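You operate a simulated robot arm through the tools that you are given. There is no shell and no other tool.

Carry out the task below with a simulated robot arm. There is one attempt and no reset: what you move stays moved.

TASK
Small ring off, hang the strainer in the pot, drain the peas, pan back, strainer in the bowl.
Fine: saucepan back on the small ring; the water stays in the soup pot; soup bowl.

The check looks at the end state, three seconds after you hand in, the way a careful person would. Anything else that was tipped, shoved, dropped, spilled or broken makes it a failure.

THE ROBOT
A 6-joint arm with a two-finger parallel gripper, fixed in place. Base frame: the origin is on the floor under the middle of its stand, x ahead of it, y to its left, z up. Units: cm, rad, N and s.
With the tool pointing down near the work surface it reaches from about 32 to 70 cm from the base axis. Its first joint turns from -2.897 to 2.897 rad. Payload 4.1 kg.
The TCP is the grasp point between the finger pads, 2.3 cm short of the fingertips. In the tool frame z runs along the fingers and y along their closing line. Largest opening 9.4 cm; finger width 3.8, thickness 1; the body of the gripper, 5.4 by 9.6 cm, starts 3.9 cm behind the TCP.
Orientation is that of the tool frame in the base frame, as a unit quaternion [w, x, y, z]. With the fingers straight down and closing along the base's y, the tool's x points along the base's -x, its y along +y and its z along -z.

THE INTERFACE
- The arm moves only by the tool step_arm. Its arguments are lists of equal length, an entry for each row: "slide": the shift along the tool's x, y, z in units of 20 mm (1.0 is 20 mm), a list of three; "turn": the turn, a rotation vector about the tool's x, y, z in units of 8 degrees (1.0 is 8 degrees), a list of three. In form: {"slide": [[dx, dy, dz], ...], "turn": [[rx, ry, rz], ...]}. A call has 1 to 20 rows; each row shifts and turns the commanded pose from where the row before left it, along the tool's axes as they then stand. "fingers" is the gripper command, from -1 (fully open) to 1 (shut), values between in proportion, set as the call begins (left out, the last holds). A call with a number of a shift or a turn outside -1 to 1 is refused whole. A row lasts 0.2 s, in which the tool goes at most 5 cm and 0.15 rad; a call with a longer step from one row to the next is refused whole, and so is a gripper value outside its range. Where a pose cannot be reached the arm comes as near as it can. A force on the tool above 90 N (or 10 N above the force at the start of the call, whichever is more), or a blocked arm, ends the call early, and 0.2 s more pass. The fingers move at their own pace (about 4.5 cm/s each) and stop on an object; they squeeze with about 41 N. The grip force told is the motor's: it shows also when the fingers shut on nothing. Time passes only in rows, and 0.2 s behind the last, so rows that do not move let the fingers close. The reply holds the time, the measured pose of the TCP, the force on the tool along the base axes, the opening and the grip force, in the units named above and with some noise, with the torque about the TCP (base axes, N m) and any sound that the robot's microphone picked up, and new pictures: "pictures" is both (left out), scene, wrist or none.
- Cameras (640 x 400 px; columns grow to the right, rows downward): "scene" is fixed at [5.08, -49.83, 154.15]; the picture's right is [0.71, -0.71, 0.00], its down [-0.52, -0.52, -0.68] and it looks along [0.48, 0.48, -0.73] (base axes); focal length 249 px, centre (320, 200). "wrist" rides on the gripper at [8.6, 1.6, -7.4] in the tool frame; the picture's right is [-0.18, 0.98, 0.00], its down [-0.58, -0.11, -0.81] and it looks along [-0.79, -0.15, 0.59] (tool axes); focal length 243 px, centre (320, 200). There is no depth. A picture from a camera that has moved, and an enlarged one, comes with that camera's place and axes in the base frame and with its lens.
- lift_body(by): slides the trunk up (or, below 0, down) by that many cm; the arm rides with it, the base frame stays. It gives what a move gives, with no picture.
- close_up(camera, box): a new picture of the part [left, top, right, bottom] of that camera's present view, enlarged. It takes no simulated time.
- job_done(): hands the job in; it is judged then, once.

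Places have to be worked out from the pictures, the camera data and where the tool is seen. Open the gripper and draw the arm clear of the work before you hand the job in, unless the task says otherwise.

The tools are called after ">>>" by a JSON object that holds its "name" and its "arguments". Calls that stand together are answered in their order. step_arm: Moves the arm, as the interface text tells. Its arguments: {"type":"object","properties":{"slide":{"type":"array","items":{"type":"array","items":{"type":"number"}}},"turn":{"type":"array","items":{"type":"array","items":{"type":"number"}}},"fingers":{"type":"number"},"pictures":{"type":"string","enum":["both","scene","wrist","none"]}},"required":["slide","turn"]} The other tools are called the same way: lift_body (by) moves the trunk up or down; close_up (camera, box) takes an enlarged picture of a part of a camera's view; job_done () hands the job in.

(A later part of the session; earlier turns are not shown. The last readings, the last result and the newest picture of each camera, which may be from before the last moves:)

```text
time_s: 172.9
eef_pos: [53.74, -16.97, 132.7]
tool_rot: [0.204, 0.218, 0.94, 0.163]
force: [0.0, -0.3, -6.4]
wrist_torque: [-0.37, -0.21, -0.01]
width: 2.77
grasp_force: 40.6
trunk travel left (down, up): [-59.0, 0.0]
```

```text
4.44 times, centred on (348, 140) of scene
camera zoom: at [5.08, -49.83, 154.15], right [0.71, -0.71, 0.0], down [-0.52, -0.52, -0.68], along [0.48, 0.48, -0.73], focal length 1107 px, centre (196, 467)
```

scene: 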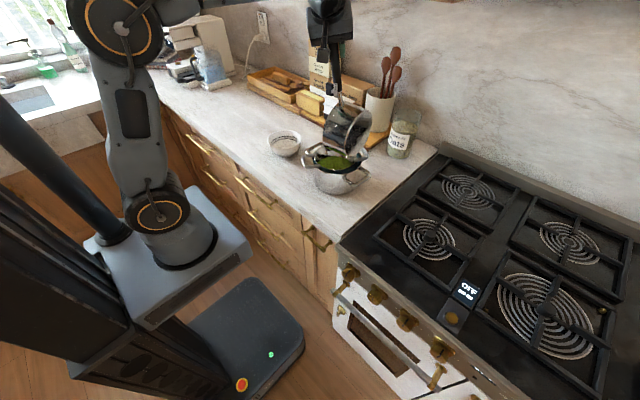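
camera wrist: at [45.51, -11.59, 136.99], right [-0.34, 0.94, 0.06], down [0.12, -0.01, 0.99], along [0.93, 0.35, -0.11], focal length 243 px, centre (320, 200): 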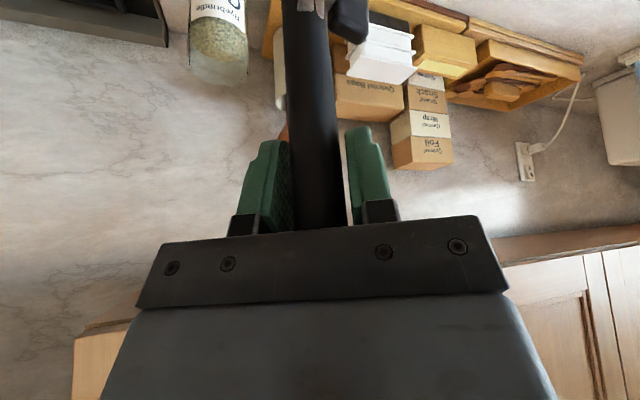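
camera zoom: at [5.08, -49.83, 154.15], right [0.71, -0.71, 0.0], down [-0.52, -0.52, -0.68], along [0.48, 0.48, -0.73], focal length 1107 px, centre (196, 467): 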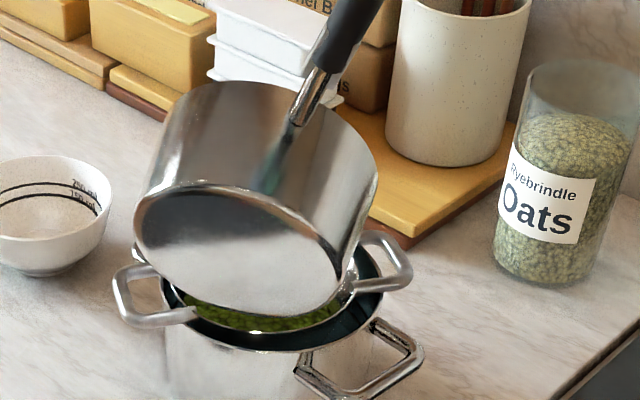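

The load at this attitude is now about 18 % less than before, so the rest came out. I continue retracing: pitch back up to nearly level.

>>> {"name": "step_arm", "arguments": {"slide": [[0.365, -0.503, -0.282], [0.365, -0.503, -0.282], [0.365, -0.503, -0.282], [0.365, -0.503, -0.282], [0.365, -0.503, -0.282], [0.293, -0.42, -0.473], [0.293, -0.42, -0.473], [0.293, -0.42, -0.473], [0.293, -0.42, -0.473], [0.153, 0.026, 0.069], [0.153, 0.026, 0.069], [0.153, 0.026, 0.069], [0.153, 0.026, 0.069], [0.153, 0.026, 0.069], [0.153, 0.026, 0.069]], "turn": [[-0.295, -0.231, 0], [-0.295, -0.231, 0], [-0.295, -0.231, 0], [-0.295, -0.231, 0], [-0.295, -0.231, 0], [-0.369, -0.289, 0], [-0.369, -0.289, 0], [-0.369, -0.289, 0], [-0.369, -0.289, 0], [-0.4, -0.3135, 0], [-0.4, -0.3135, 0], [-0.4, -0.3135, 0], [-0.4, -0.3135, 0], [-0.4, -0.3135, 0], [-0.4, -0.3135, 0]], "pictures": "both"}}

>>> {"name": "close_up", "arguments": {"camera": "scene", "box": [290, 70, 418, 170]}}

```text
time_s: 176.1
eef_pos: [42.58, -20.74, 129.38]
tool_rot: [0.525, 0.167, 0.721, 0.42]
force: [-1.4, 0.2, -6.1]
wrist_torque: [-0.78, 0.58, -0.01]
width: 2.77
grasp_force: 40.7
trunk travel left (down, up): [-59.0, 0.0]
camera wrist: at [32.12, -17.12, 126.07], right [-0.12, 0.45, 0.88], down [-0.47, -0.81, 0.35], along [0.87, -0.37, 0.32], focal length 243 px, centre (320, 200)
```

scene: 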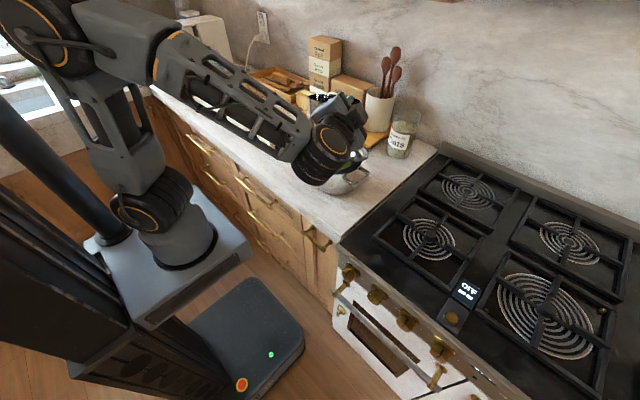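
wrist: 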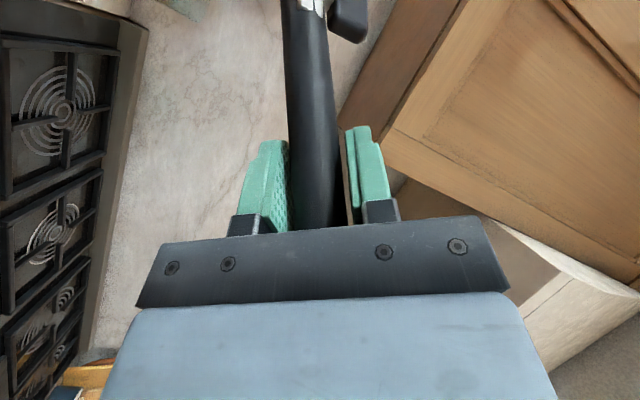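

```text
4.00 times, centred on (354, 120) of scene
camera zoom: at [5.08, -49.83, 154.15], right [0.71, -0.71, 0.0], down [-0.52, -0.52, -0.68], along [0.48, 0.48, -0.73], focal length 996 px, centre (184, 520)
```

zoom: 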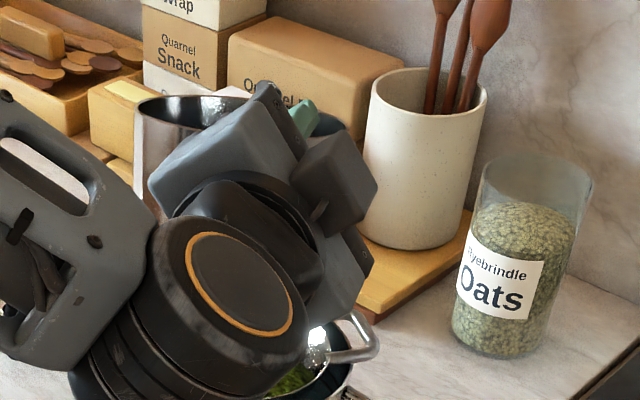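

The pan reads ≈6.1 N now. I level it (pitch up about 17°) and swing it back toward the stove, yawing so its handle again points toward me, staying high.

>>> {"name": "step_arm", "arguments": {"slide": [[0, 0, 0], [0, 0, 0], [0, 0, 0], [0, 0, 0], [-0.5705, -0.247, -0.4805], [-0.594, -0.27, -0.438], [-0.614, -0.291, -0.3955], [-0.632, -0.3115, -0.349], [-0.647, -0.33, -0.301], [-0.6585, -0.347, -0.2535], [-0.6675, -0.3625, -0.203], [-0.6735, -0.376, -0.1525], [-0.676, -0.3885, -0.101], [-0.6765, -0.3985, -0.05], [-0.6725, -0.4075, 0.003], [-0.666, -0.414, 0.0555], [-0.6575, -0.419, 0.1065], [-0.6445, -0.422, 0.1585]], "turn": [[-0.395, -0.283, 0.217], [-0.395, -0.283, 0.217], [-0.395, -0.283, 0.217], [-0.395, -0.283, 0.217], [0.246, -0.407, -0.083], [0.246, -0.407, -0.083], [0.246, -0.407, -0.083], [0.246, -0.407, -0.083], [0.246, -0.407, -0.083], [0.246, -0.407, -0.083], [0.246, -0.407, -0.083], [0.246, -0.407, -0.083], [0.246, -0.407, -0.083], [0.246, -0.407, -0.083], [0.246, -0.407, -0.083], [0.246, -0.407, -0.083], [0.246, -0.407, -0.083], [0.246, -0.407, -0.083]], "pictures": "both"}}

>>> {"name": "close_up", "arguments": {"camera": "scene", "box": [340, 90, 520, 230]}}

```text
time_s: 179.9
eef_pos: [37.79, -42.45, 129.42]
tool_rot: [0.739, 0.446, 0.464, 0.199]
force: [-0.1, 0.7, -5.9]
wrist_torque: [0.02, 1.04, -0.02]
width: 2.78
grasp_force: 41.2
trunk travel left (down, up): [-59.0, 0.0]
camera wrist: at [35.68, -31.91, 124.98], right [0.03, 0.38, 0.92], down [-0.99, -0.09, 0.07], along [0.11, -0.92, 0.38], focal length 243 px, centre (320, 200)
```

scene: 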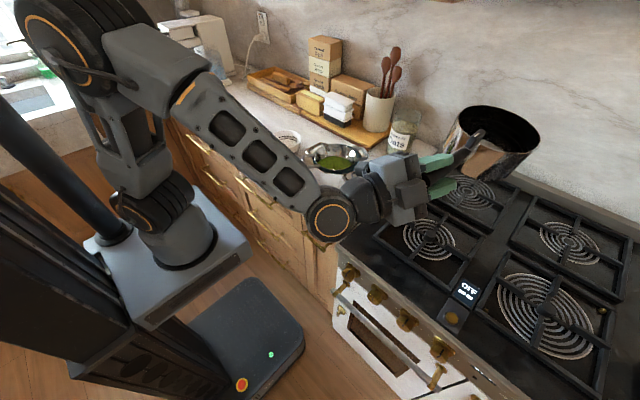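
wrist: 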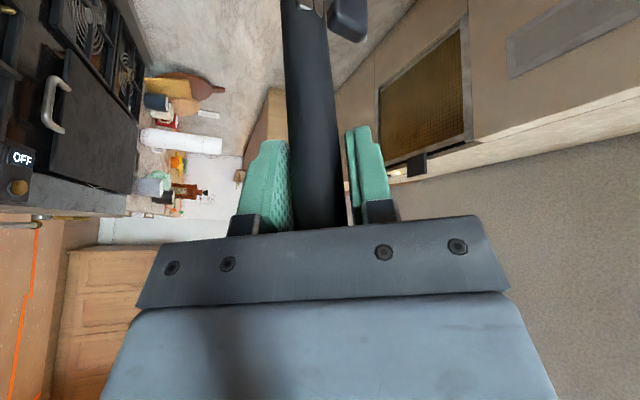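

```text
2.86 times, centred on (430, 160) of scene
camera zoom: at [5.08, -49.83, 154.15], right [0.71, -0.71, 0.0], down [-0.52, -0.52, -0.68], along [0.48, 0.48, -0.73], focal length 712 px, centre (6, 314)
```

zoom: 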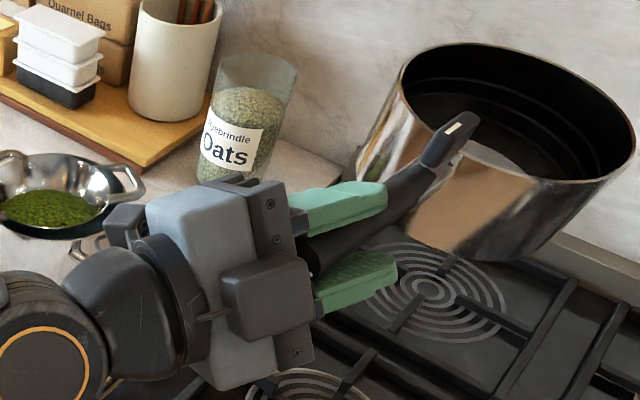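

The pan is nearly level, handle pointing toward me, interior dark. I zoom in to check that it is empty and to measure its remaining tilt.

>>> {"name": "close_up", "arguments": {"camera": "scene", "box": [436, 95, 548, 195]}}

>>> {"name": "close_up", "arguments": {"camera": "scene", "box": [295, 130, 391, 200]}}

```text
4.00 times, centred on (492, 145) of scene
camera zoom: at [5.08, -49.83, 154.15], right [0.71, -0.71, 0.0], down [-0.52, -0.52, -0.68], along [0.48, 0.48, -0.73], focal length 996 px, centre (-368, 420)
```

zoom: 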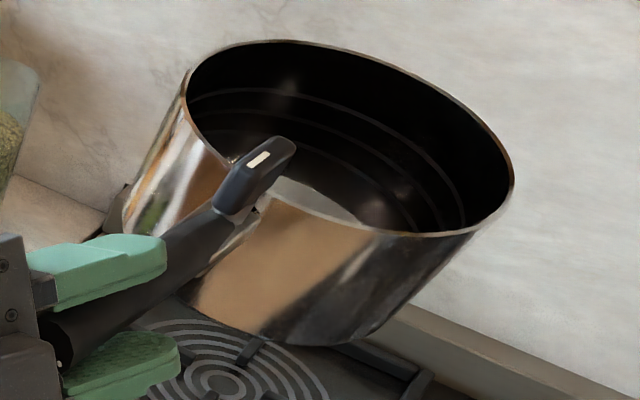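

```text
5.71 times, centred on (343, 165) of scene
camera zoom: at [5.08, -49.83, 154.15], right [0.71, -0.71, 0.0], down [-0.52, -0.52, -0.68], along [0.48, 0.48, -0.73], focal length 1423 px, centre (189, 400)
```

zoom: 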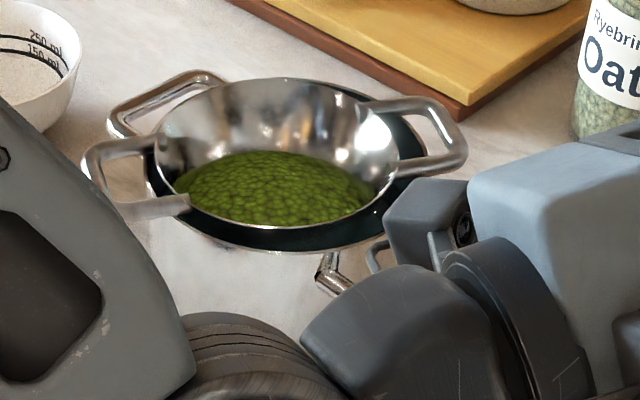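

The pan looks empty (dark, level lines visible) and the strainer holds the peas. The pan is about 3° nose-up and 5° low on its right side; I correct that and shift 1 cm to stand over the ring centre.

>>> {"name": "step_arm", "arguments": {"slide": [[0.025, 0.13, -0.26], [0.025, 0.13, -0.26]], "turn": [[0.011, 0.079, -0.355], [0.011, 0.079, -0.355]], "pictures": "none"}}

>>> {"name": "lift_body", "arguments": {"by": -20}}

>>> {"name": "close_up", "arguments": {"camera": "scene", "box": [350, 150, 510, 280]}}

```text
time_s: 180.5
eef_pos: [36.96, -41.63, 129.63]
tool_rot: [0.742, 0.421, 0.494, 0.168]
force: [0.7, 0.7, -6.9]
wrist_torque: [0.07, 1.1, -0.01]
width: 2.77
grasp_force: 41.1
trunk travel left (down, up): [-59.0, 0.0]
```

```text
time_s: 182.6
eef_pos: [36.92, -41.58, 109.7]
tool_rot: [0.742, 0.42, 0.494, 0.168]
force: [0.2, -0.4, -5.4]
wrist_torque: [0.07, 1.08, 0.01]
width: 2.78
grasp_force: 40.7
trunk travel left (down, up): [-39.0, 20.0]
```

```text
3.08 times, centred on (430, 215) of scene
camera zoom: at [5.08, -49.83, 154.15], right [0.71, -0.71, 0.0], down [-0.52, -0.52, -0.68], along [0.48, 0.48, -0.73], focal length 766 px, centre (-18, 154)
```

zoom: 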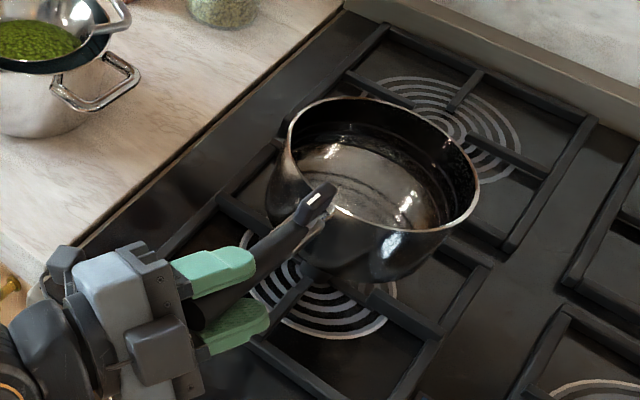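

I can now see into the pan; I zoom in on its bottom and on how it sits relative to the ring.

>>> {"name": "close_up", "arguments": {"camera": "scene", "box": [415, 175, 479, 225]}}

>>> {"name": "close_up", "arguments": {"camera": "scene", "box": [385, 170, 497, 270]}}

```text
8.00 times, centred on (447, 200) of scene
camera zoom: at [5.08, -49.83, 154.15], right [0.71, -0.71, 0.0], down [-0.52, -0.52, -0.68], along [0.48, 0.48, -0.73], focal length 1992 px, centre (-696, 200)
```

zoom: 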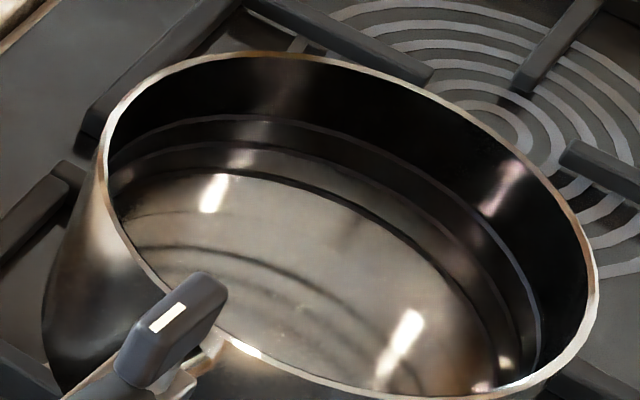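

```text
4.00 times, centred on (441, 220) of scene
camera zoom: at [5.08, -49.83, 154.15], right [0.71, -0.71, 0.0], down [-0.52, -0.52, -0.68], along [0.48, 0.48, -0.73], focal length 996 px, centre (-164, 120)
```

zoom: 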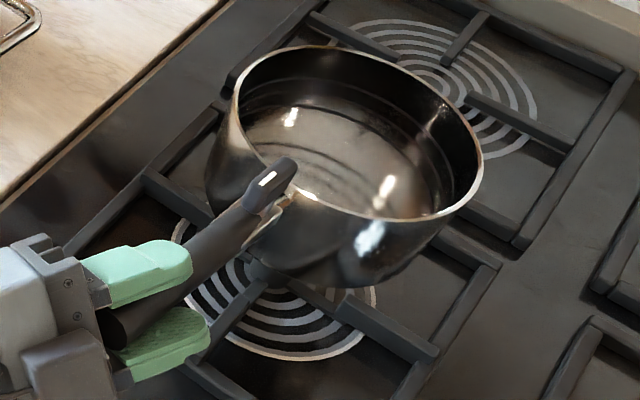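

The pan's bottom is bare steel — empty — and it sits level within a few degrees right over the ring centre ((57.0,-43.5)). I lower 4.8 cm with the trunk, then feel for the grate.

>>> {"name": "lift_body", "arguments": {"by": -4.8}}

>>> {"name": "close_up", "arguments": {"camera": "scene", "box": [385, 170, 497, 270]}}

```text
time_s: 183.5
eef_pos: [36.89, -41.57, 104.74]
tool_rot: [0.742, 0.421, 0.494, 0.168]
force: [-0.4, 0.5, -6.9]
wrist_torque: [0.06, 1.07, 0.01]
width: 2.78
grasp_force: 40.8
trunk travel left (down, up): [-34.2, 24.8]
```

```text
4.00 times, centred on (441, 220) of scene
camera zoom: at [5.08, -49.83, 154.15], right [0.71, -0.71, 0.0], down [-0.52, -0.52, -0.68], along [0.48, 0.48, -0.73], focal length 996 px, centre (-164, 120)
```

zoom: 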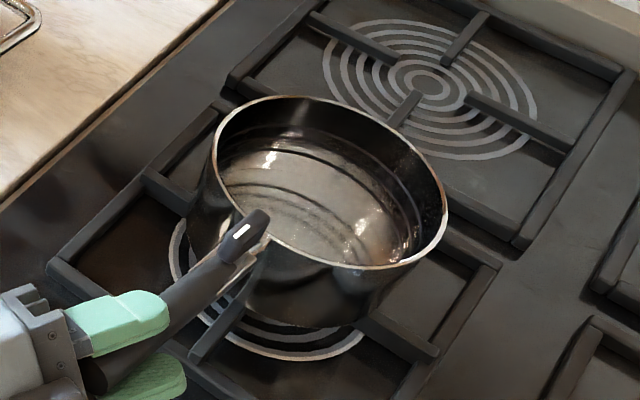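

Not touching yet. I lower in 2.5 mm steps by arm.

>>> {"name": "step_arm", "arguments": {"slide": [[0.074, -0.099, -0.0196], [0.074, -0.099, -0.0196], [0.074, -0.099, -0.0196], [0.074, -0.099, -0.0196]], "turn": [[0, 0, 0], [0, 0, 0], [0, 0, 0], [0, 0, 0]], "pictures": "none"}}

>>> {"name": "step_arm", "arguments": {"slide": [[0.074, -0.099, -0.0196], [0, 0, 0]], "turn": [[0, 0, 0], [0, 0, 0]], "pictures": "none"}}

>>> {"name": "close_up", "arguments": {"camera": "scene", "box": [385, 170, 497, 270]}}

```text
time_s: 184.5
eef_pos: [36.89, -41.74, 103.98]
tool_rot: [0.743, 0.42, 0.493, 0.168]
force: [-1.4, -0.2, -0.9]
wrist_torque: [-0.34, -0.07, -0.37]
width: 2.77
grasp_force: 41.1
trunk travel left (down, up): [-34.2, 24.8]
```

```text
time_s: 185.1
eef_pos: [36.76, -41.49, 103.78]
tool_rot: [0.744, 0.42, 0.493, 0.168]
force: [-2.4, -0.3, 3.5]
wrist_torque: [-0.38, -1.22, -0.15]
width: 2.77
grasp_force: 40.7
trunk travel left (down, up): [-34.2, 24.8]
```

```text
4.00 times, centred on (441, 220) of scene
camera zoom: at [5.08, -49.83, 154.15], right [0.71, -0.71, 0.0], down [-0.52, -0.52, -0.68], along [0.48, 0.48, -0.73], focal length 996 px, centre (-164, 120)
```

zoom: 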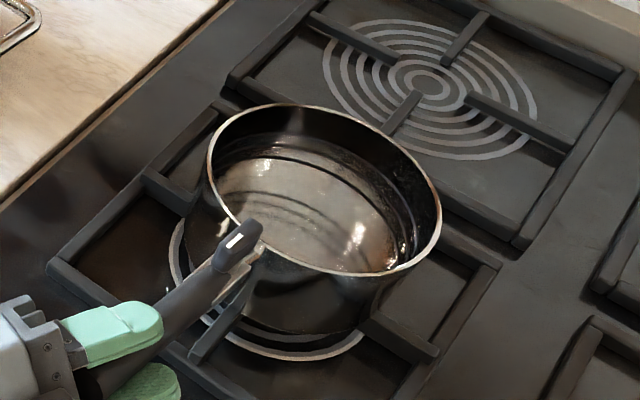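

The far side of the pan has touched the grate and the load is off the hand. I open the fingers and look.

>>> {"name": "step_arm", "arguments": {"slide": [[0, 0, 0], [0, 0, 0], [0, 0, 0], [0, 0, 0]], "turn": [[0, 0, 0], [0, 0, 0], [0, 0, 0], [0, 0, 0]], "fingers": -0.35, "pictures": "wrist"}}

>>> {"name": "close_up", "arguments": {"camera": "scene", "box": [360, 170, 498, 270]}}

```text
time_s: 186.1
eef_pos: [36.83, -41.67, 103.66]
tool_rot: [0.742, 0.421, 0.494, 0.168]
force: [-0.5, 0.0, -0.2]
wrist_torque: [0.02, 0.01, 0.01]
width: 6.38
grasp_force: 0.0
trunk travel left (down, up): [-34.2, 24.8]
camera wrist: at [34.56, -31.41, 98.56], right [0.08, 0.46, 0.89], down [-0.99, -0.08, 0.13], along [0.13, -0.89, 0.45], focal length 243 px, centre (320, 200)
```

wrist: 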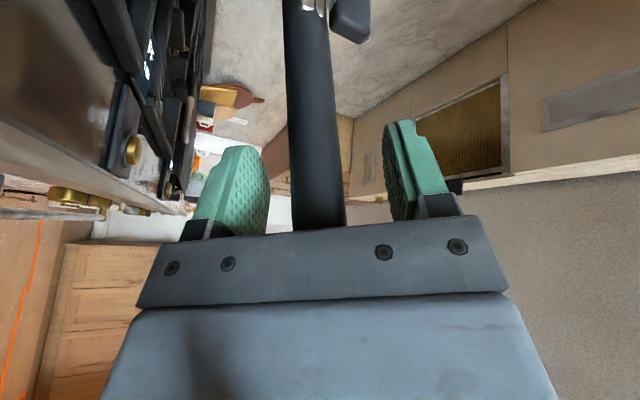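

```text
4.00 times, centred on (429, 220) of scene
camera zoom: at [5.08, -49.83, 154.15], right [0.71, -0.71, 0.0], down [-0.52, -0.52, -0.68], along [0.48, 0.48, -0.73], focal length 996 px, centre (-116, 120)
```

zoom: 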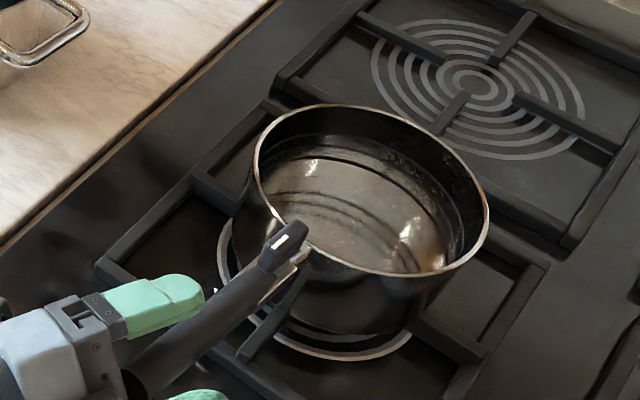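

The pan sits flat, back exactly where it was (within ~2 mm). I back the open fingers off the handle along the tool axis.

>>> {"name": "step_arm", "arguments": {"slide": [[0, 0, -0.5], [0, 0, -0.8], [0, 0, -1], [0, 0, -1], [0, 0, -1], [0, 0, -1]], "turn": [[0, 0, 0], [0, 0, 0], [0, 0, 0], [0, 0, 0], [0, 0, 0], [0, 0, 0]], "pictures": "both"}}

>>> {"name": "close_up", "arguments": {"camera": "scene", "box": [360, 170, 498, 270]}}

>>> {"name": "close_up", "arguments": {"camera": "scene", "box": [280, 115, 392, 205]}}

```text
time_s: 187.5
eef_pos: [27.58, -36.63, 101.85]
tool_rot: [0.742, 0.42, 0.494, 0.168]
force: [-0.4, 0.0, -0.2]
wrist_torque: [-0.02, 0.02, -0.04]
width: 6.36
grasp_force: 0.1
trunk travel left (down, up): [-34.2, 24.8]
camera wrist: at [25.19, -26.43, 96.85], right [0.08, 0.46, 0.89], down [-0.99, -0.08, 0.13], along [0.13, -0.89, 0.45], focal length 243 px, centre (320, 200)
```

scene: 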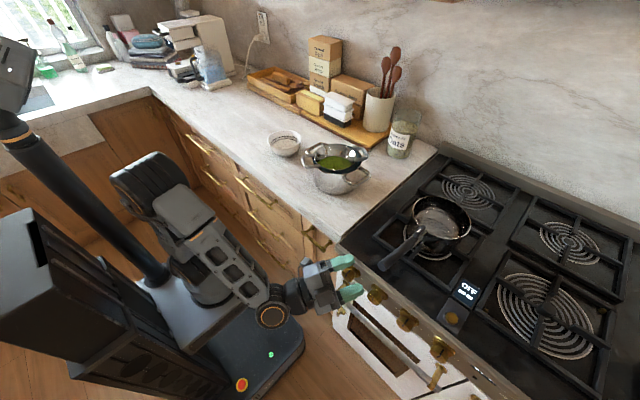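
wrist: 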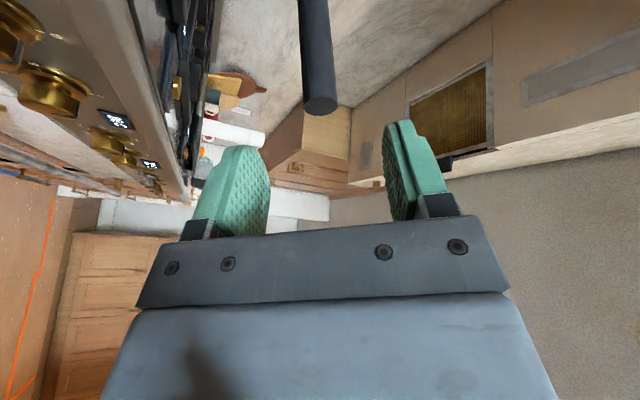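

```text
4.00 times, centred on (429, 220) of scene
camera zoom: at [5.08, -49.83, 154.15], right [0.71, -0.71, 0.0], down [-0.52, -0.52, -0.68], along [0.48, 0.48, -0.73], focal length 996 px, centre (-116, 120)
```

zoom: 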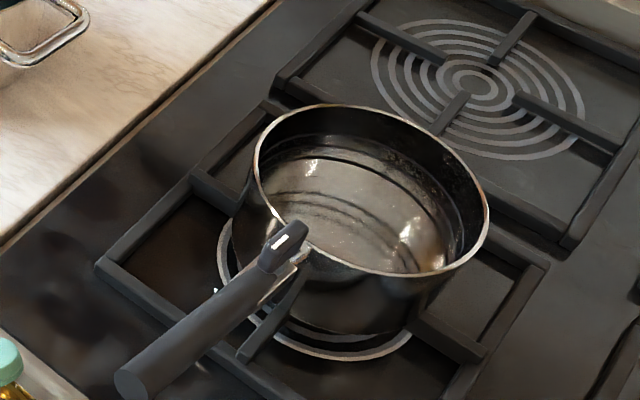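

```text
4.44 times, centred on (336, 160) of scene
camera zoom: at [5.08, -49.83, 154.15], right [0.71, -0.71, 0.0], down [-0.52, -0.52, -0.68], along [0.48, 0.48, -0.73], focal length 1107 px, centre (249, 378)
```

zoom: 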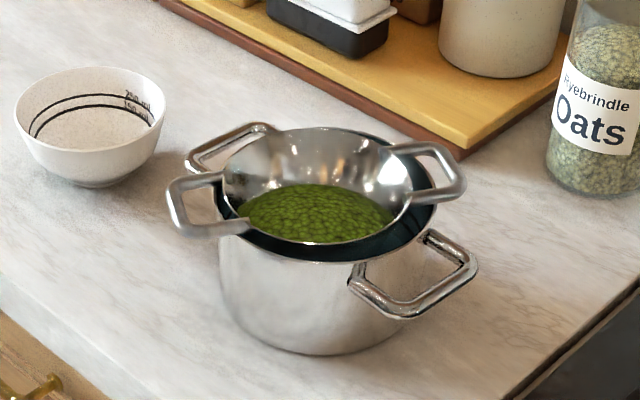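

Pan done: it stands on the small ring as at the start, the counter is clean, and the strainer with peas is still where I hung it. Next I raise the trunk and bring the tool back to pointing down.

>>> {"name": "lift_body", "arguments": {"by": 20}}

>>> {"name": "step_arm", "arguments": {"slide": [[0, 0, 0], [0, 0, 0], [0, 0, 0], [0, 0, 0], [0, 0, 0], [0, 0, 0], [0, 0, 0], [0, 0, 0], [0, 0, 0], [0, 0, 0], [0, 0, 0], [0, 0, 0], [0, 0, 0], [0, 0, 0], [0, 0, 0], [0, 0, 0], [0, 0, 0], [0, 0, 0], [0, 0, 0], [0, 0, 0]], "turn": [[0, 0, -0.95], [0, 0, -0.95], [0, 0, -0.95], [0, 0, -0.95], [0, 0, -0.95], [0, 0, -0.95], [0, 0, -0.95], [0, 0.95, 0], [0, 0.95, 0], [0, 0.95, 0], [0, 0.95, 0], [0, 0.95, 0], [0, 0.95, 0], [0, 0.95, 0], [0, 0.95, 0], [0, 0.95, 0], [0, 0.95, 0], [0, 0.95, 0], [0, 0.95, 0], [0, 0.95, 0]], "pictures": "scene"}}

```text
time_s: 189.7
eef_pos: [27.58, -36.61, 121.86]
tool_rot: [0.742, 0.421, 0.494, 0.168]
force: [-0.1, 0.3, 0.1]
wrist_torque: [0.0, 0.0, 0.02]
width: 6.34
grasp_force: 0.0
trunk travel left (down, up): [-54.2, 4.8]
```

```text
time_s: 193.9
eef_pos: [27.53, -36.64, 121.98]
tool_rot: [0.001, 0.241, 0.971, -0.001]
force: [-0.4, -0.1, -0.3]
wrist_torque: [-0.01, -0.01, 0.0]
width: 6.34
grasp_force: 0.0
trunk travel left (down, up): [-54.2, 4.8]
```

scene: 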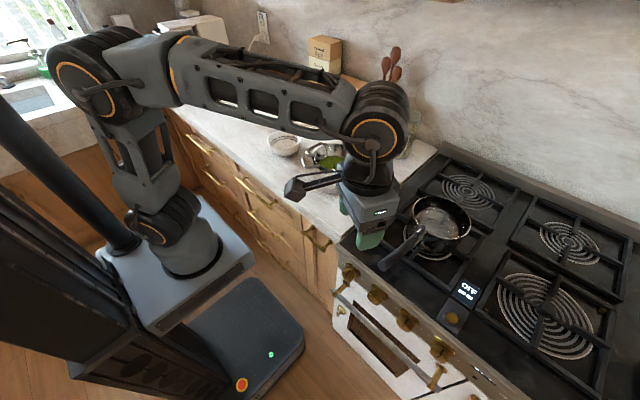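

Tool is down with yaw −28°, which suits the strainer approach. I travel at z=122 to the left side, where I can tilt into the other wrist branch.

>>> {"name": "step_arm", "arguments": {"slide": [[0.163, 0.965, 0], [0.163, 0.965, 0], [0.163, 0.965, 0], [0.163, 0.965, 0], [0.163, 0.965, 0], [0.163, 0.965, 0], [0.163, 0.965, 0], [0.163, 0.965, 0], [0.163, 0.965, 0], [0.163, 0.965, 0], [0.163, 0.965, 0], [0.163, 0.965, 0], [0.163, 0.965, 0], [0.163, 0.965, 0], [0.163, 0.965, 0], [0.163, 0.965, 0], [0.163, 0.965, 0]], "turn": [[0, 0, 0], [0, 0, 0], [0, 0, 0], [0, 0, 0], [0, 0, 0], [0, 0, 0], [0, 0, 0], [0, 0, 0], [0, 0, 0], [0, 0, 0], [0, 0, 0], [0, 0, 0], [0, 0, 0], [0, 0, 0], [0, 0, 0], [0, 0, 0], [0, 0, 0]], "pictures": "none"}}

>>> {"name": "step_arm", "arguments": {"slide": [[0.488, 0.92, 0], [0.488, 0.92, 0], [0.488, 0.92, 0], [0.488, 0.92, 0], [0.488, 0.92, 0], [0.488, 0.92, 0], [0.488, 0.92, 0], [0.488, 0.92, 0], [0.488, 0.92, 0], [0.488, 0.92, 0], [0.488, 0.92, 0], [0.488, 0.92, 0]], "turn": [[0, 0, 0], [0, 0, 0], [0, 0, 0], [0, 0, 0], [0, 0, 0], [0, 0, 0], [0, 0, 0], [0, 0, 0], [0, 0, 0], [0, 0, 0], [0, 0, 0], [0, 0, 0]], "pictures": "scene"}}

```text
time_s: 197.5
eef_pos: [37.87, -4.99, 122.04]
tool_rot: [0.002, 0.239, 0.971, -0.002]
force: [1.1, 0.0, 0.0]
wrist_torque: [0.01, -0.02, 0.03]
width: 6.34
grasp_force: 0.0
trunk travel left (down, up): [-54.2, 4.8]
```

```text
time_s: 200.1
eef_pos: [37.52, 20.14, 121.75]
tool_rot: [0.002, 0.239, 0.971, -0.002]
force: [-0.5, 0.3, -0.2]
wrist_torque: [-0.02, 0.02, -0.02]
width: 6.36
grasp_force: 0.1
trunk travel left (down, up): [-54.2, 4.8]
```

scene: 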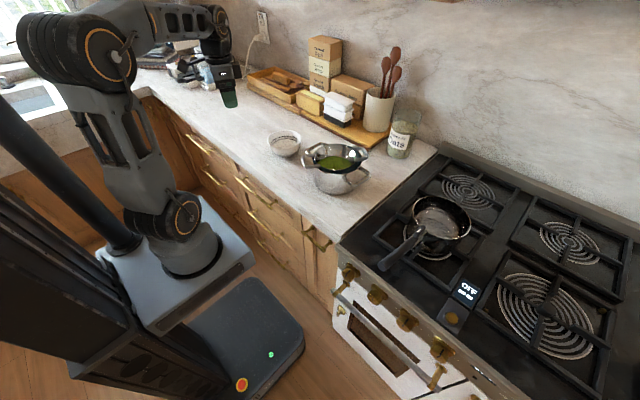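

Now I tilt to horizontal and roll −90° here, with the fingers set to about 3.8 cm.

>>> {"name": "step_arm", "arguments": {"slide": [[0, 0, 0], [0, 0, 0], [0, 0, 0], [0, 0, 0], [0, 0, 0], [0, 0, 0], [0, 0, 0], [0, 0, 0], [0, 0, 0], [0, 0, 0], [0, 0, 0], [0, 0, 0]], "turn": [[0, -0.9375, 0], [0, -0.9375, 0], [0, -0.9375, 0], [0, -0.9375, 0], [0, -0.9375, 0], [0, -0.9375, 0], [0, -0.9375, 0], [0, -0.9375, 0], [0, -0.9375, 0], [0, -0.9375, 0], [0, -0.9375, 0], [0, -0.9375, 0]], "pictures": "none", "fingers": 0.2}}

>>> {"name": "step_arm", "arguments": {"slide": [[0, 0, 0], [0, 0, 0], [0, 0, 0], [0, 0, 0], [0, 0, 0], [0, 0, 0], [0, 0, 0], [0, 0, 0], [0, 0, 0], [0, 0, 0], [0, 0, 0], [0, 0, 0]], "turn": [[0, 0, -0.9375], [0, 0, -0.9375], [0, 0, -0.9375], [0, 0, -0.9375], [0, 0, -0.9375], [0, 0, -0.9375], [0, 0, -0.9375], [0, 0, -0.9375], [0, 0, -0.9375], [0, 0, -0.9375], [0, 0, -0.9375], [0, 0, -0.9375]], "pictures": "scene"}}

```text
time_s: 202.7
eef_pos: [37.7, 19.98, 121.93]
tool_rot: [0.689, 0.169, 0.684, -0.17]
force: [0.3, 0.0, -0.6]
wrist_torque: [0.03, -0.01, 0.02]
width: 3.77
grasp_force: 0.1
trunk travel left (down, up): [-54.2, 4.8]
```

```text
time_s: 205.3
eef_pos: [37.69, 19.98, 121.82]
tool_rot: [-0.366, 0.366, -0.603, 0.607]
force: [1.2, -0.5, 0.4]
wrist_torque: [-0.03, -0.02, -0.01]
width: 3.75
grasp_force: 0.0
trunk travel left (down, up): [-54.2, 4.8]
```

scene: 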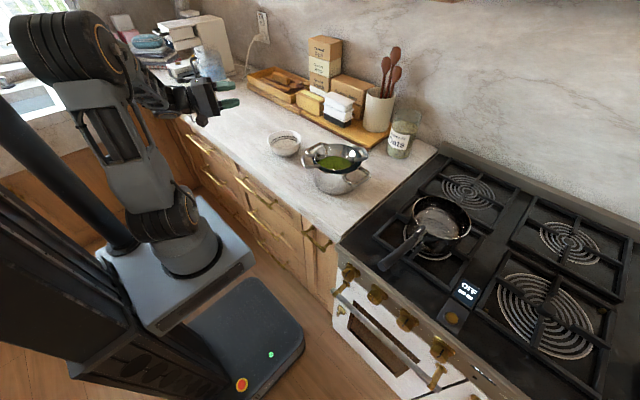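

Good: horizontal, fingers closing vertically, yaw −28°. I move to just behind the strainer's near handle, still high.

>>> {"name": "step_arm", "arguments": {"slide": [[0.775, 0, 0.72], [0.775, 0, 0.72], [0.775, 0, 0.72], [0.775, 0, 0.72], [0.775, 0, 0.72], [0.775, 0, 0.72], [0.775, 0, 0.72], [0.775, 0, 0.72]], "turn": [[0, 0.3, 0], [0, 0, 0], [0, 0, 0], [0, 0, 0], [0, 0, 0], [0, 0, 0], [0, 0, 0], [0, 0, 0]], "pictures": "none"}}

>>> {"name": "lift_body", "arguments": {"by": -19.3}}

>>> {"name": "close_up", "arguments": {"camera": "scene", "box": [270, 115, 382, 205]}}

>>> {"name": "close_up", "arguments": {"camera": "wrist", "box": [160, 0, 560, 240]}}

```text
time_s: 207.1
eef_pos: [41.47, 3.59, 121.98]
tool_rot: [-0.355, 0.352, -0.611, 0.614]
force: [0.7, -0.4, 1.1]
wrist_torque: [0.0, 0.04, -0.01]
width: 3.76
grasp_force: 0.0
trunk travel left (down, up): [-54.2, 4.8]
```

```text
time_s: 209.2
eef_pos: [41.45, 3.82, 102.63]
tool_rot: [-0.353, 0.352, -0.611, 0.615]
force: [-0.8, -0.3, -0.5]
wrist_torque: [0.01, -0.03, 0.04]
width: 3.78
grasp_force: 0.1
trunk travel left (down, up): [-34.9, 24.1]
```

```text
4.44 times, centred on (326, 160) of scene
camera zoom: at [5.08, -49.83, 154.15], right [0.71, -0.71, 0.0], down [-0.52, -0.52, -0.68], along [0.48, 0.48, -0.73], focal length 1107 px, centre (293, 378)
```

zoom: 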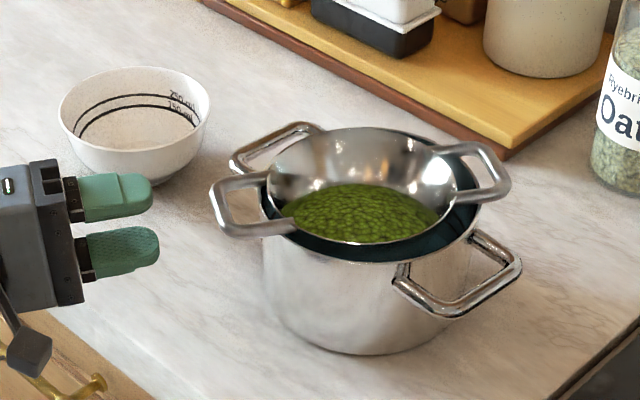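

```text
1.60 times, centred on (360, 120) of wrist
camera zoom: at [30.59, 0.04, 100.91], right [0.1, 0.16, -0.98], down [-0.41, 0.91, 0.1], along [0.91, 0.39, 0.15], focal length 388 px, centre (256, 328)
```

zoom: 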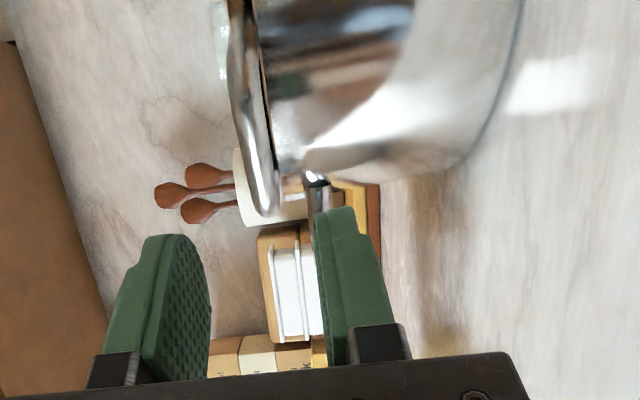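

The handle loop is edge-on between upper and lower finger. I advance diagonally to the same grip place I released from, at (46.2,-2.35,102.3).

>>> {"name": "step_arm", "arguments": {"slide": [[0.247, 0.025, 0.6], [0.247, 0.025, 0.6], [0.247, 0.025, 0.6], [0.247, 0.025, 0.6], [0.247, 0.025, 0.6], [0.247, 0.025, 0.6]], "turn": [[0, 0, 0], [0, 0, 0], [0, 0, 0], [0, 0, 0], [0, 0, 0], [0, 0, 0]], "pictures": "none"}}

>>> {"name": "close_up", "arguments": {"camera": "scene", "box": [280, 115, 376, 190]}}

>>> {"name": "close_up", "arguments": {"camera": "wrist", "box": [200, 40, 440, 240]}}

```text
time_s: 210.6
eef_pos: [46.11, -2.45, 102.37]
tool_rot: [-0.353, 0.353, -0.611, 0.614]
force: [-0.3, 0.5, -0.3]
wrist_torque: [0.0, -0.04, 0.03]
width: 3.78
grasp_force: 0.0
trunk travel left (down, up): [-34.9, 24.1]
```

```text
5.33 times, centred on (328, 152) of scene
camera zoom: at [5.08, -49.83, 154.15], right [0.71, -0.71, 0.0], down [-0.52, -0.52, -0.68], along [0.48, 0.48, -0.73], focal length 1328 px, centre (277, 453)
```

zoom: 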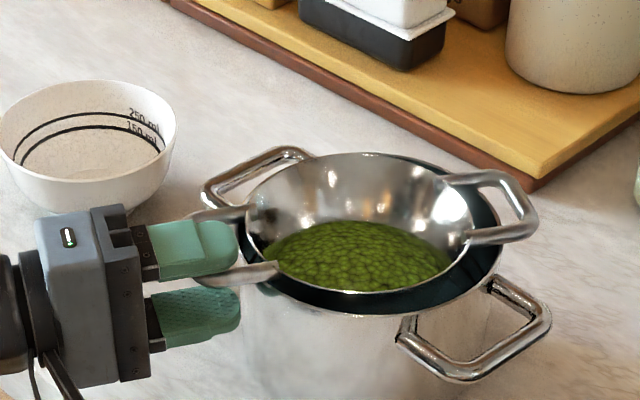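

```text
2.00 times, centred on (320, 140) of wrist
camera zoom: at [35.38, -6.11, 100.62], right [0.1, 0.16, -0.98], down [-0.41, 0.91, 0.1], along [0.91, 0.39, 0.15], focal length 485 px, centre (320, 320)
```

zoom: 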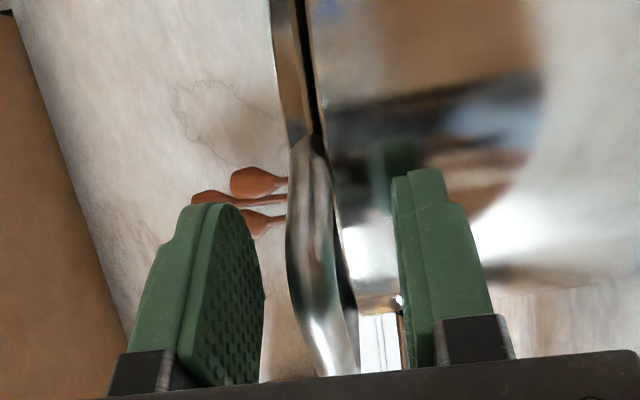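

Everything is as at release. I close on the handle.

>>> {"name": "step_arm", "arguments": {"slide": [[0, 0, 0], [0, 0, 0], [0, 0, 0], [0, 0, 0]], "turn": [[0, 0, 0], [0, 0, 0], [0, 0, 0], [0, 0, 0]], "fingers": 1, "pictures": "none"}}

>>> {"name": "step_arm", "arguments": {"slide": [[0, -0.15, 0], [0, -0.15, 0], [0, -0.15, 0], [0, -0.15, 0]], "turn": [[0, 0, 0], [0, 0, 0], [0, 0, 0], [0, 0, 0]], "pictures": "none"}}

>>> {"name": "close_up", "arguments": {"camera": "scene", "box": [280, 115, 376, 190]}}

```text
time_s: 211.6
eef_pos: [46.11, -2.44, 102.49]
tool_rot: [-0.355, 0.352, -0.61, 0.616]
force: [3.5, -0.6, 15.3]
wrist_torque: [-0.19, -0.35, 0.04]
width: 1.19
grasp_force: 40.6
trunk travel left (down, up): [-34.9, 24.1]
```

```text
time_s: 212.6
eef_pos: [46.1, -2.51, 103.49]
tool_rot: [-0.353, 0.353, -0.612, 0.614]
force: [-0.2, 0.5, -2.4]
wrist_torque: [0.06, 0.24, 0.03]
width: 1.16
grasp_force: 40.7
trunk travel left (down, up): [-34.9, 24.1]
```

```text
5.33 times, centred on (328, 152) of scene
camera zoom: at [5.08, -49.83, 154.15], right [0.71, -0.71, 0.0], down [-0.52, -0.52, -0.68], along [0.48, 0.48, -0.73], focal length 1328 px, centre (277, 453)
```

zoom: 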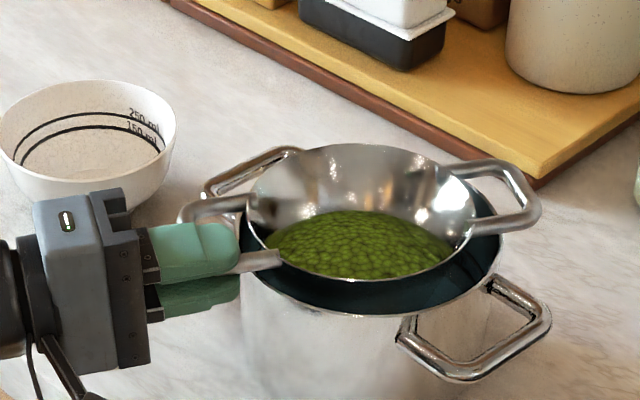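

Lifting has begun and the grip holds (1.16 cm). I raise another 2 cm slowly and check.

>>> {"name": "step_arm", "arguments": {"slide": [[0, -0.2, 0], [0, -0.2, 0], [0, -0.2, 0], [0, -0.2, 0], [0, -0.2, 0], [0, 0, 0]], "turn": [[0, 0, 0], [0, 0, 0], [0, 0, 0], [0, 0, 0], [0, 0, 0], [0, 0, 0]], "pictures": "none"}}

>>> {"name": "close_up", "arguments": {"camera": "scene", "box": [280, 115, 376, 190]}}

```text
time_s: 214.0
eef_pos: [46.04, -2.61, 105.68]
tool_rot: [-0.354, 0.352, -0.611, 0.614]
force: [0.5, 0.1, -3.3]
wrist_torque: [0.08, 0.25, 0.02]
width: 1.15
grasp_force: 40.6
trunk travel left (down, up): [-34.9, 24.1]
```

```text
5.33 times, centred on (328, 152) of scene
camera zoom: at [5.08, -49.83, 154.15], right [0.71, -0.71, 0.0], down [-0.52, -0.52, -0.68], along [0.48, 0.48, -0.73], focal length 1328 px, centre (277, 453)
```

zoom: 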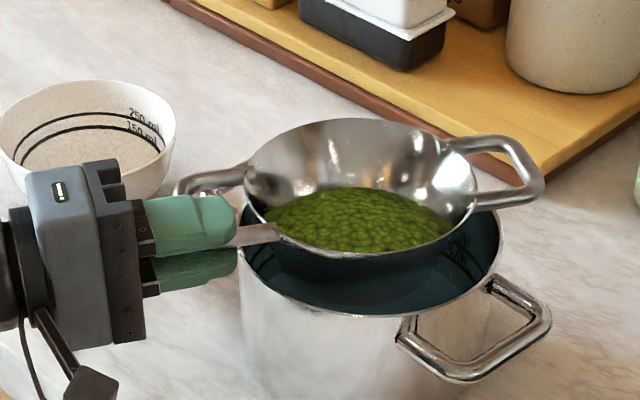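

The strainer with peas hangs level, about 3 N. I raise it clear of the pot with the trunk and let it drip above the pot for a few seconds.

>>> {"name": "lift_body", "arguments": {"by": 9}}

>>> {"name": "step_arm", "arguments": {"slide": [[0, 0, 0], [0, 0, 0], [0, 0, 0], [0, 0, 0], [0, 0, 0], [0, 0, 0], [0, 0, 0], [0, 0, 0], [0, 0, 0], [0, 0, 0], [0, 0, 0], [0, 0, 0], [0, 0, 0], [0, 0, 0], [0, 0, 0], [0, 0, 0], [0, 0, 0], [0, 0, 0], [0, 0, 0], [0, 0, 0]], "turn": [[0, 0, 0], [0, 0, 0], [0, 0, 0], [0, 0, 0], [0, 0, 0], [0, 0, 0], [0, 0, 0], [0, 0, 0], [0, 0, 0], [0, 0, 0], [0, 0, 0], [0, 0, 0], [0, 0, 0], [0, 0, 0], [0, 0, 0], [0, 0, 0], [0, 0, 0], [0, 0, 0], [0, 0, 0], [0, 0, 0]], "pictures": "scene"}}

>>> {"name": "close_up", "arguments": {"camera": "scene", "box": [270, 90, 398, 190]}}

```text
time_s: 215.3
eef_pos: [46.04, -2.39, 114.44]
tool_rot: [-0.354, 0.352, -0.611, 0.614]
force: [-0.1, 0.6, -2.3]
wrist_torque: [0.1, 0.28, -0.03]
width: 1.15
grasp_force: 41.2
trunk travel left (down, up): [-43.9, 15.1]
```

```text
time_s: 219.5
eef_pos: [45.96, -2.44, 114.44]
tool_rot: [-0.353, 0.353, -0.611, 0.615]
force: [0.0, -0.1, -2.6]
wrist_torque: [0.1, 0.29, 0.02]
width: 1.13
grasp_force: 40.8
trunk travel left (down, up): [-43.9, 15.1]
```

scene: 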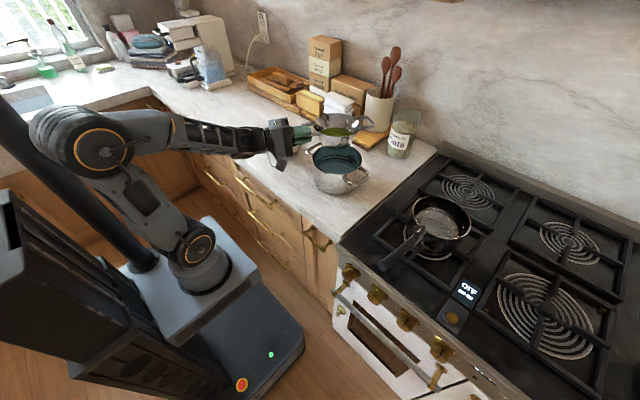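

```text
4.00 times, centred on (334, 140) of scene
camera zoom: at [5.08, -49.83, 154.15], right [0.71, -0.71, 0.0], down [-0.52, -0.52, -0.68], along [0.48, 0.48, -0.73], focal length 996 px, centre (264, 440)
```

zoom: 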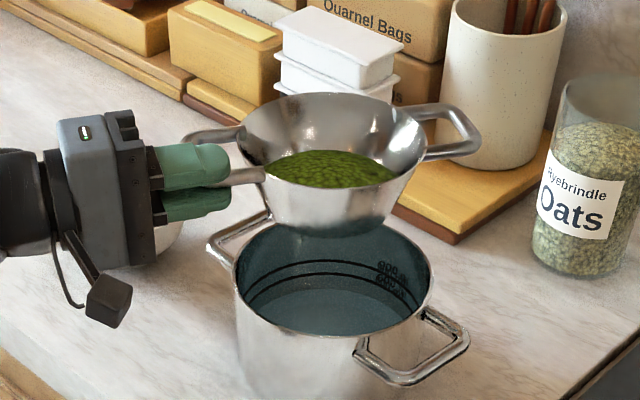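

Water stays in the pot, no drips any more, the strainer is level (2.5 N). I carry it 28 cm left to stand over the bowl.

>>> {"name": "step_arm", "arguments": {"slide": [[-0.3, 0, -0.18], [-0.6, 0, -0.35], [-0.671, 0, -0.394], [-0.671, 0, -0.394], [-0.671, 0, -0.394], [-0.671, 0, -0.394], [-0.671, 0, -0.394], [-0.671, 0, -0.394], [-0.671, 0, -0.394], [-0.671, 0, -0.394], [-0.671, 0, -0.394], [-0.671, 0, -0.394], [-0.671, 0, -0.394], [-0.671, 0, -0.394], [-0.671, 0, -0.394], [-0.671, 0, -0.394], [-0.671, 0, -0.394], [-0.671, 0, -0.394], [-0.45, 0, -0.26]], "turn": [[0, 0, 0], [0, 0, 0], [0, 0, 0], [0, 0, 0], [0, 0, 0], [0, 0, 0], [0, 0, 0], [0, 0, 0], [0, 0, 0], [0, 0, 0], [0, 0, 0], [0, 0, 0], [0, 0, 0], [0, 0, 0], [0, 0, 0], [0, 0, 0], [0, 0, 0], [0, 0, 0], [0, 0, 0]]}}

>>> {"name": "close_up", "arguments": {"camera": "scene", "box": [220, 75, 348, 175]}}

```text
time_s: 223.5
eef_pos: [45.82, 25.65, 114.67]
tool_rot: [-0.353, 0.353, -0.611, 0.614]
force: [-0.2, 0.1, -1.9]
wrist_torque: [0.09, 0.28, 0.01]
width: 1.13
grasp_force: 40.5
trunk travel left (down, up): [-43.9, 15.1]
camera wrist: at [34.96, 21.92, 112.79], right [0.1, 0.16, -0.98], down [-0.41, 0.91, 0.1], along [0.91, 0.39, 0.15], focal length 243 px, centre (320, 200)
```

scene: 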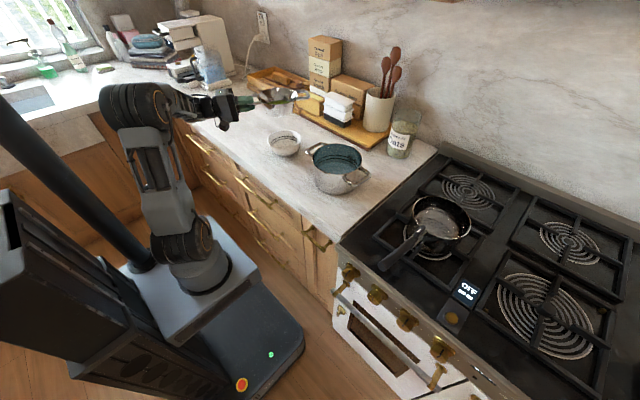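
wrist: 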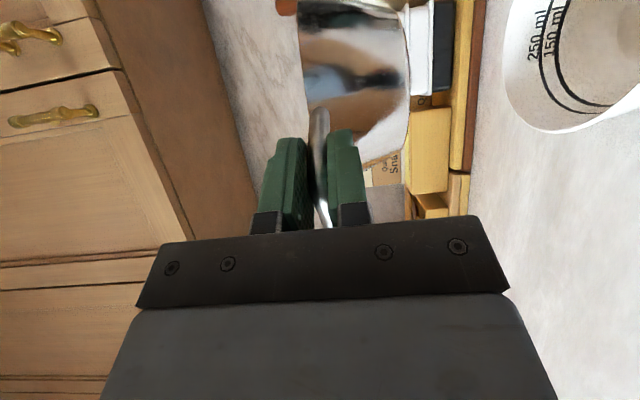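

```text
4.00 times, centred on (284, 125) of scene
camera zoom: at [5.08, -49.83, 154.15], right [0.71, -0.71, 0.0], down [-0.52, -0.52, -0.68], along [0.48, 0.48, -0.73], focal length 996 px, centre (464, 500)
```

zoom: 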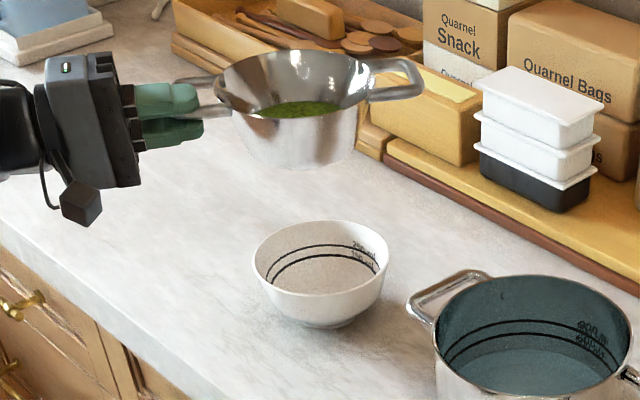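

Strainer centre ≈(55.8,22.2) over bowl centre ≈(56.2,22.2). I lower 9.5 cm with the trunk and check the alignment again.

>>> {"name": "lift_body", "arguments": {"by": -9.5}}

>>> {"name": "close_up", "arguments": {"camera": "scene", "box": [230, 85, 342, 175]}}

>>> {"name": "close_up", "arguments": {"camera": "wrist", "box": [240, 0, 640, 240]}}

```text
time_s: 224.8
eef_pos: [45.71, 25.54, 105.03]
tool_rot: [-0.354, 0.352, -0.611, 0.614]
force: [-0.5, 0.0, -3.1]
wrist_torque: [0.11, 0.29, 0.01]
width: 1.15
grasp_force: 40.7
trunk travel left (down, up): [-34.4, 24.6]
```

```text
4.44 times, centred on (286, 130) of scene
camera zoom: at [5.08, -49.83, 154.15], right [0.71, -0.71, 0.0], down [-0.52, -0.52, -0.68], along [0.48, 0.48, -0.73], focal length 1107 px, centre (471, 511)
```

zoom: 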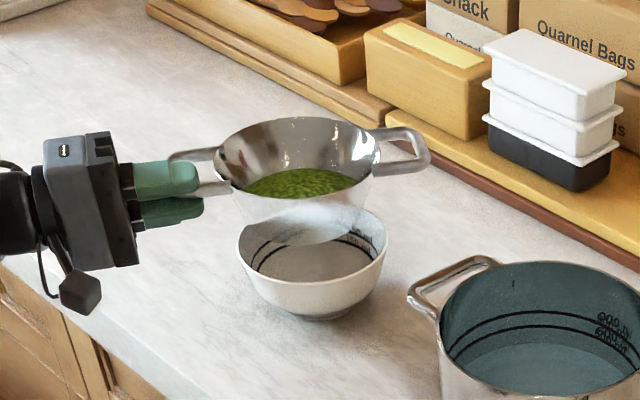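

```text
1.60 times, centred on (440, 120) of wrist
camera zoom: at [34.96, 21.88, 103.32], right [0.1, 0.16, -0.98], down [-0.41, 0.91, 0.1], along [0.91, 0.39, 0.15], focal length 388 px, centre (128, 328)
```

zoom: 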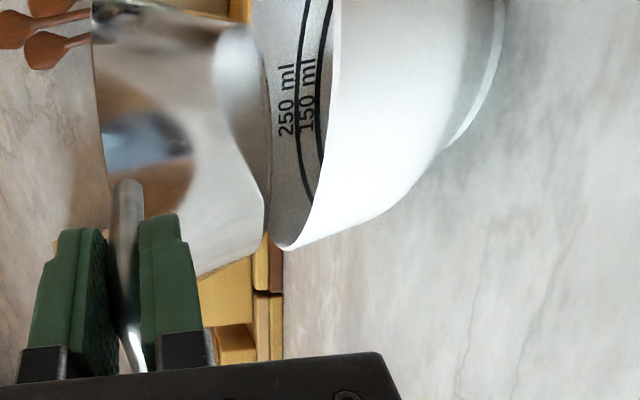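

By the wrist view the bowl's rim lies at z≈98.5 and its centre near (55.0,20.2), so the strainer is about 2 cm too far left. I shift it by (−1.0,−2.0) and recheck.

>>> {"name": "step_arm", "arguments": {"slide": [[0.372, 0, 0.022], [0.372, 0, 0.022], [0.372, 0, 0.022]], "turn": [[0, 0, 0], [0, 0, 0], [0, 0, 0]], "pictures": "none"}}

>>> {"name": "close_up", "arguments": {"camera": "scene", "box": [240, 95, 336, 170]}}

>>> {"name": "close_up", "arguments": {"camera": "wrist", "box": [240, 0, 640, 240]}}

```text
time_s: 225.6
eef_pos: [44.77, 23.62, 105.14]
tool_rot: [-0.354, 0.352, -0.611, 0.615]
force: [-0.4, 0.5, -3.1]
wrist_torque: [0.1, 0.28, -0.03]
width: 1.13
grasp_force: 41.2
trunk travel left (down, up): [-34.4, 24.6]
```

```text
5.33 times, centred on (288, 132) of scene
camera zoom: at [5.08, -49.83, 154.15], right [0.71, -0.71, 0.0], down [-0.52, -0.52, -0.68], along [0.48, 0.48, -0.73], focal length 1328 px, centre (491, 560)
```

zoom: 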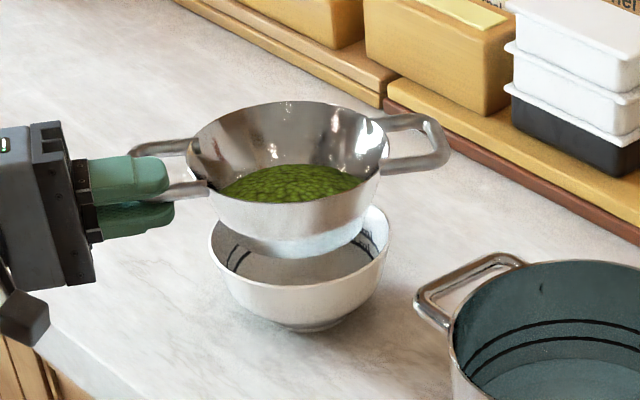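

```text
1.60 times, centred on (440, 120) of wrist
camera zoom: at [33.91, 19.93, 103.26], right [0.1, 0.16, -0.98], down [-0.41, 0.91, 0.1], along [0.91, 0.39, 0.15], focal length 388 px, centre (128, 328)
```

zoom: 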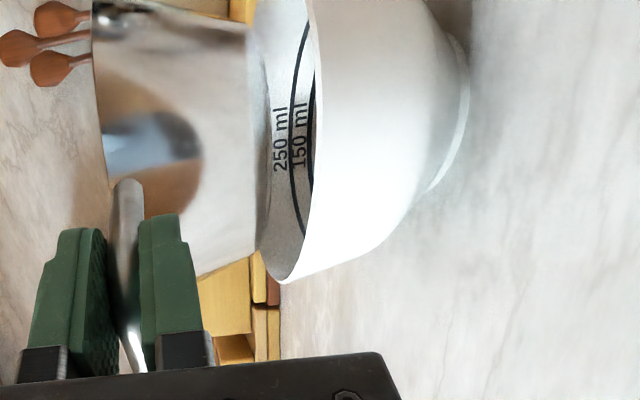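

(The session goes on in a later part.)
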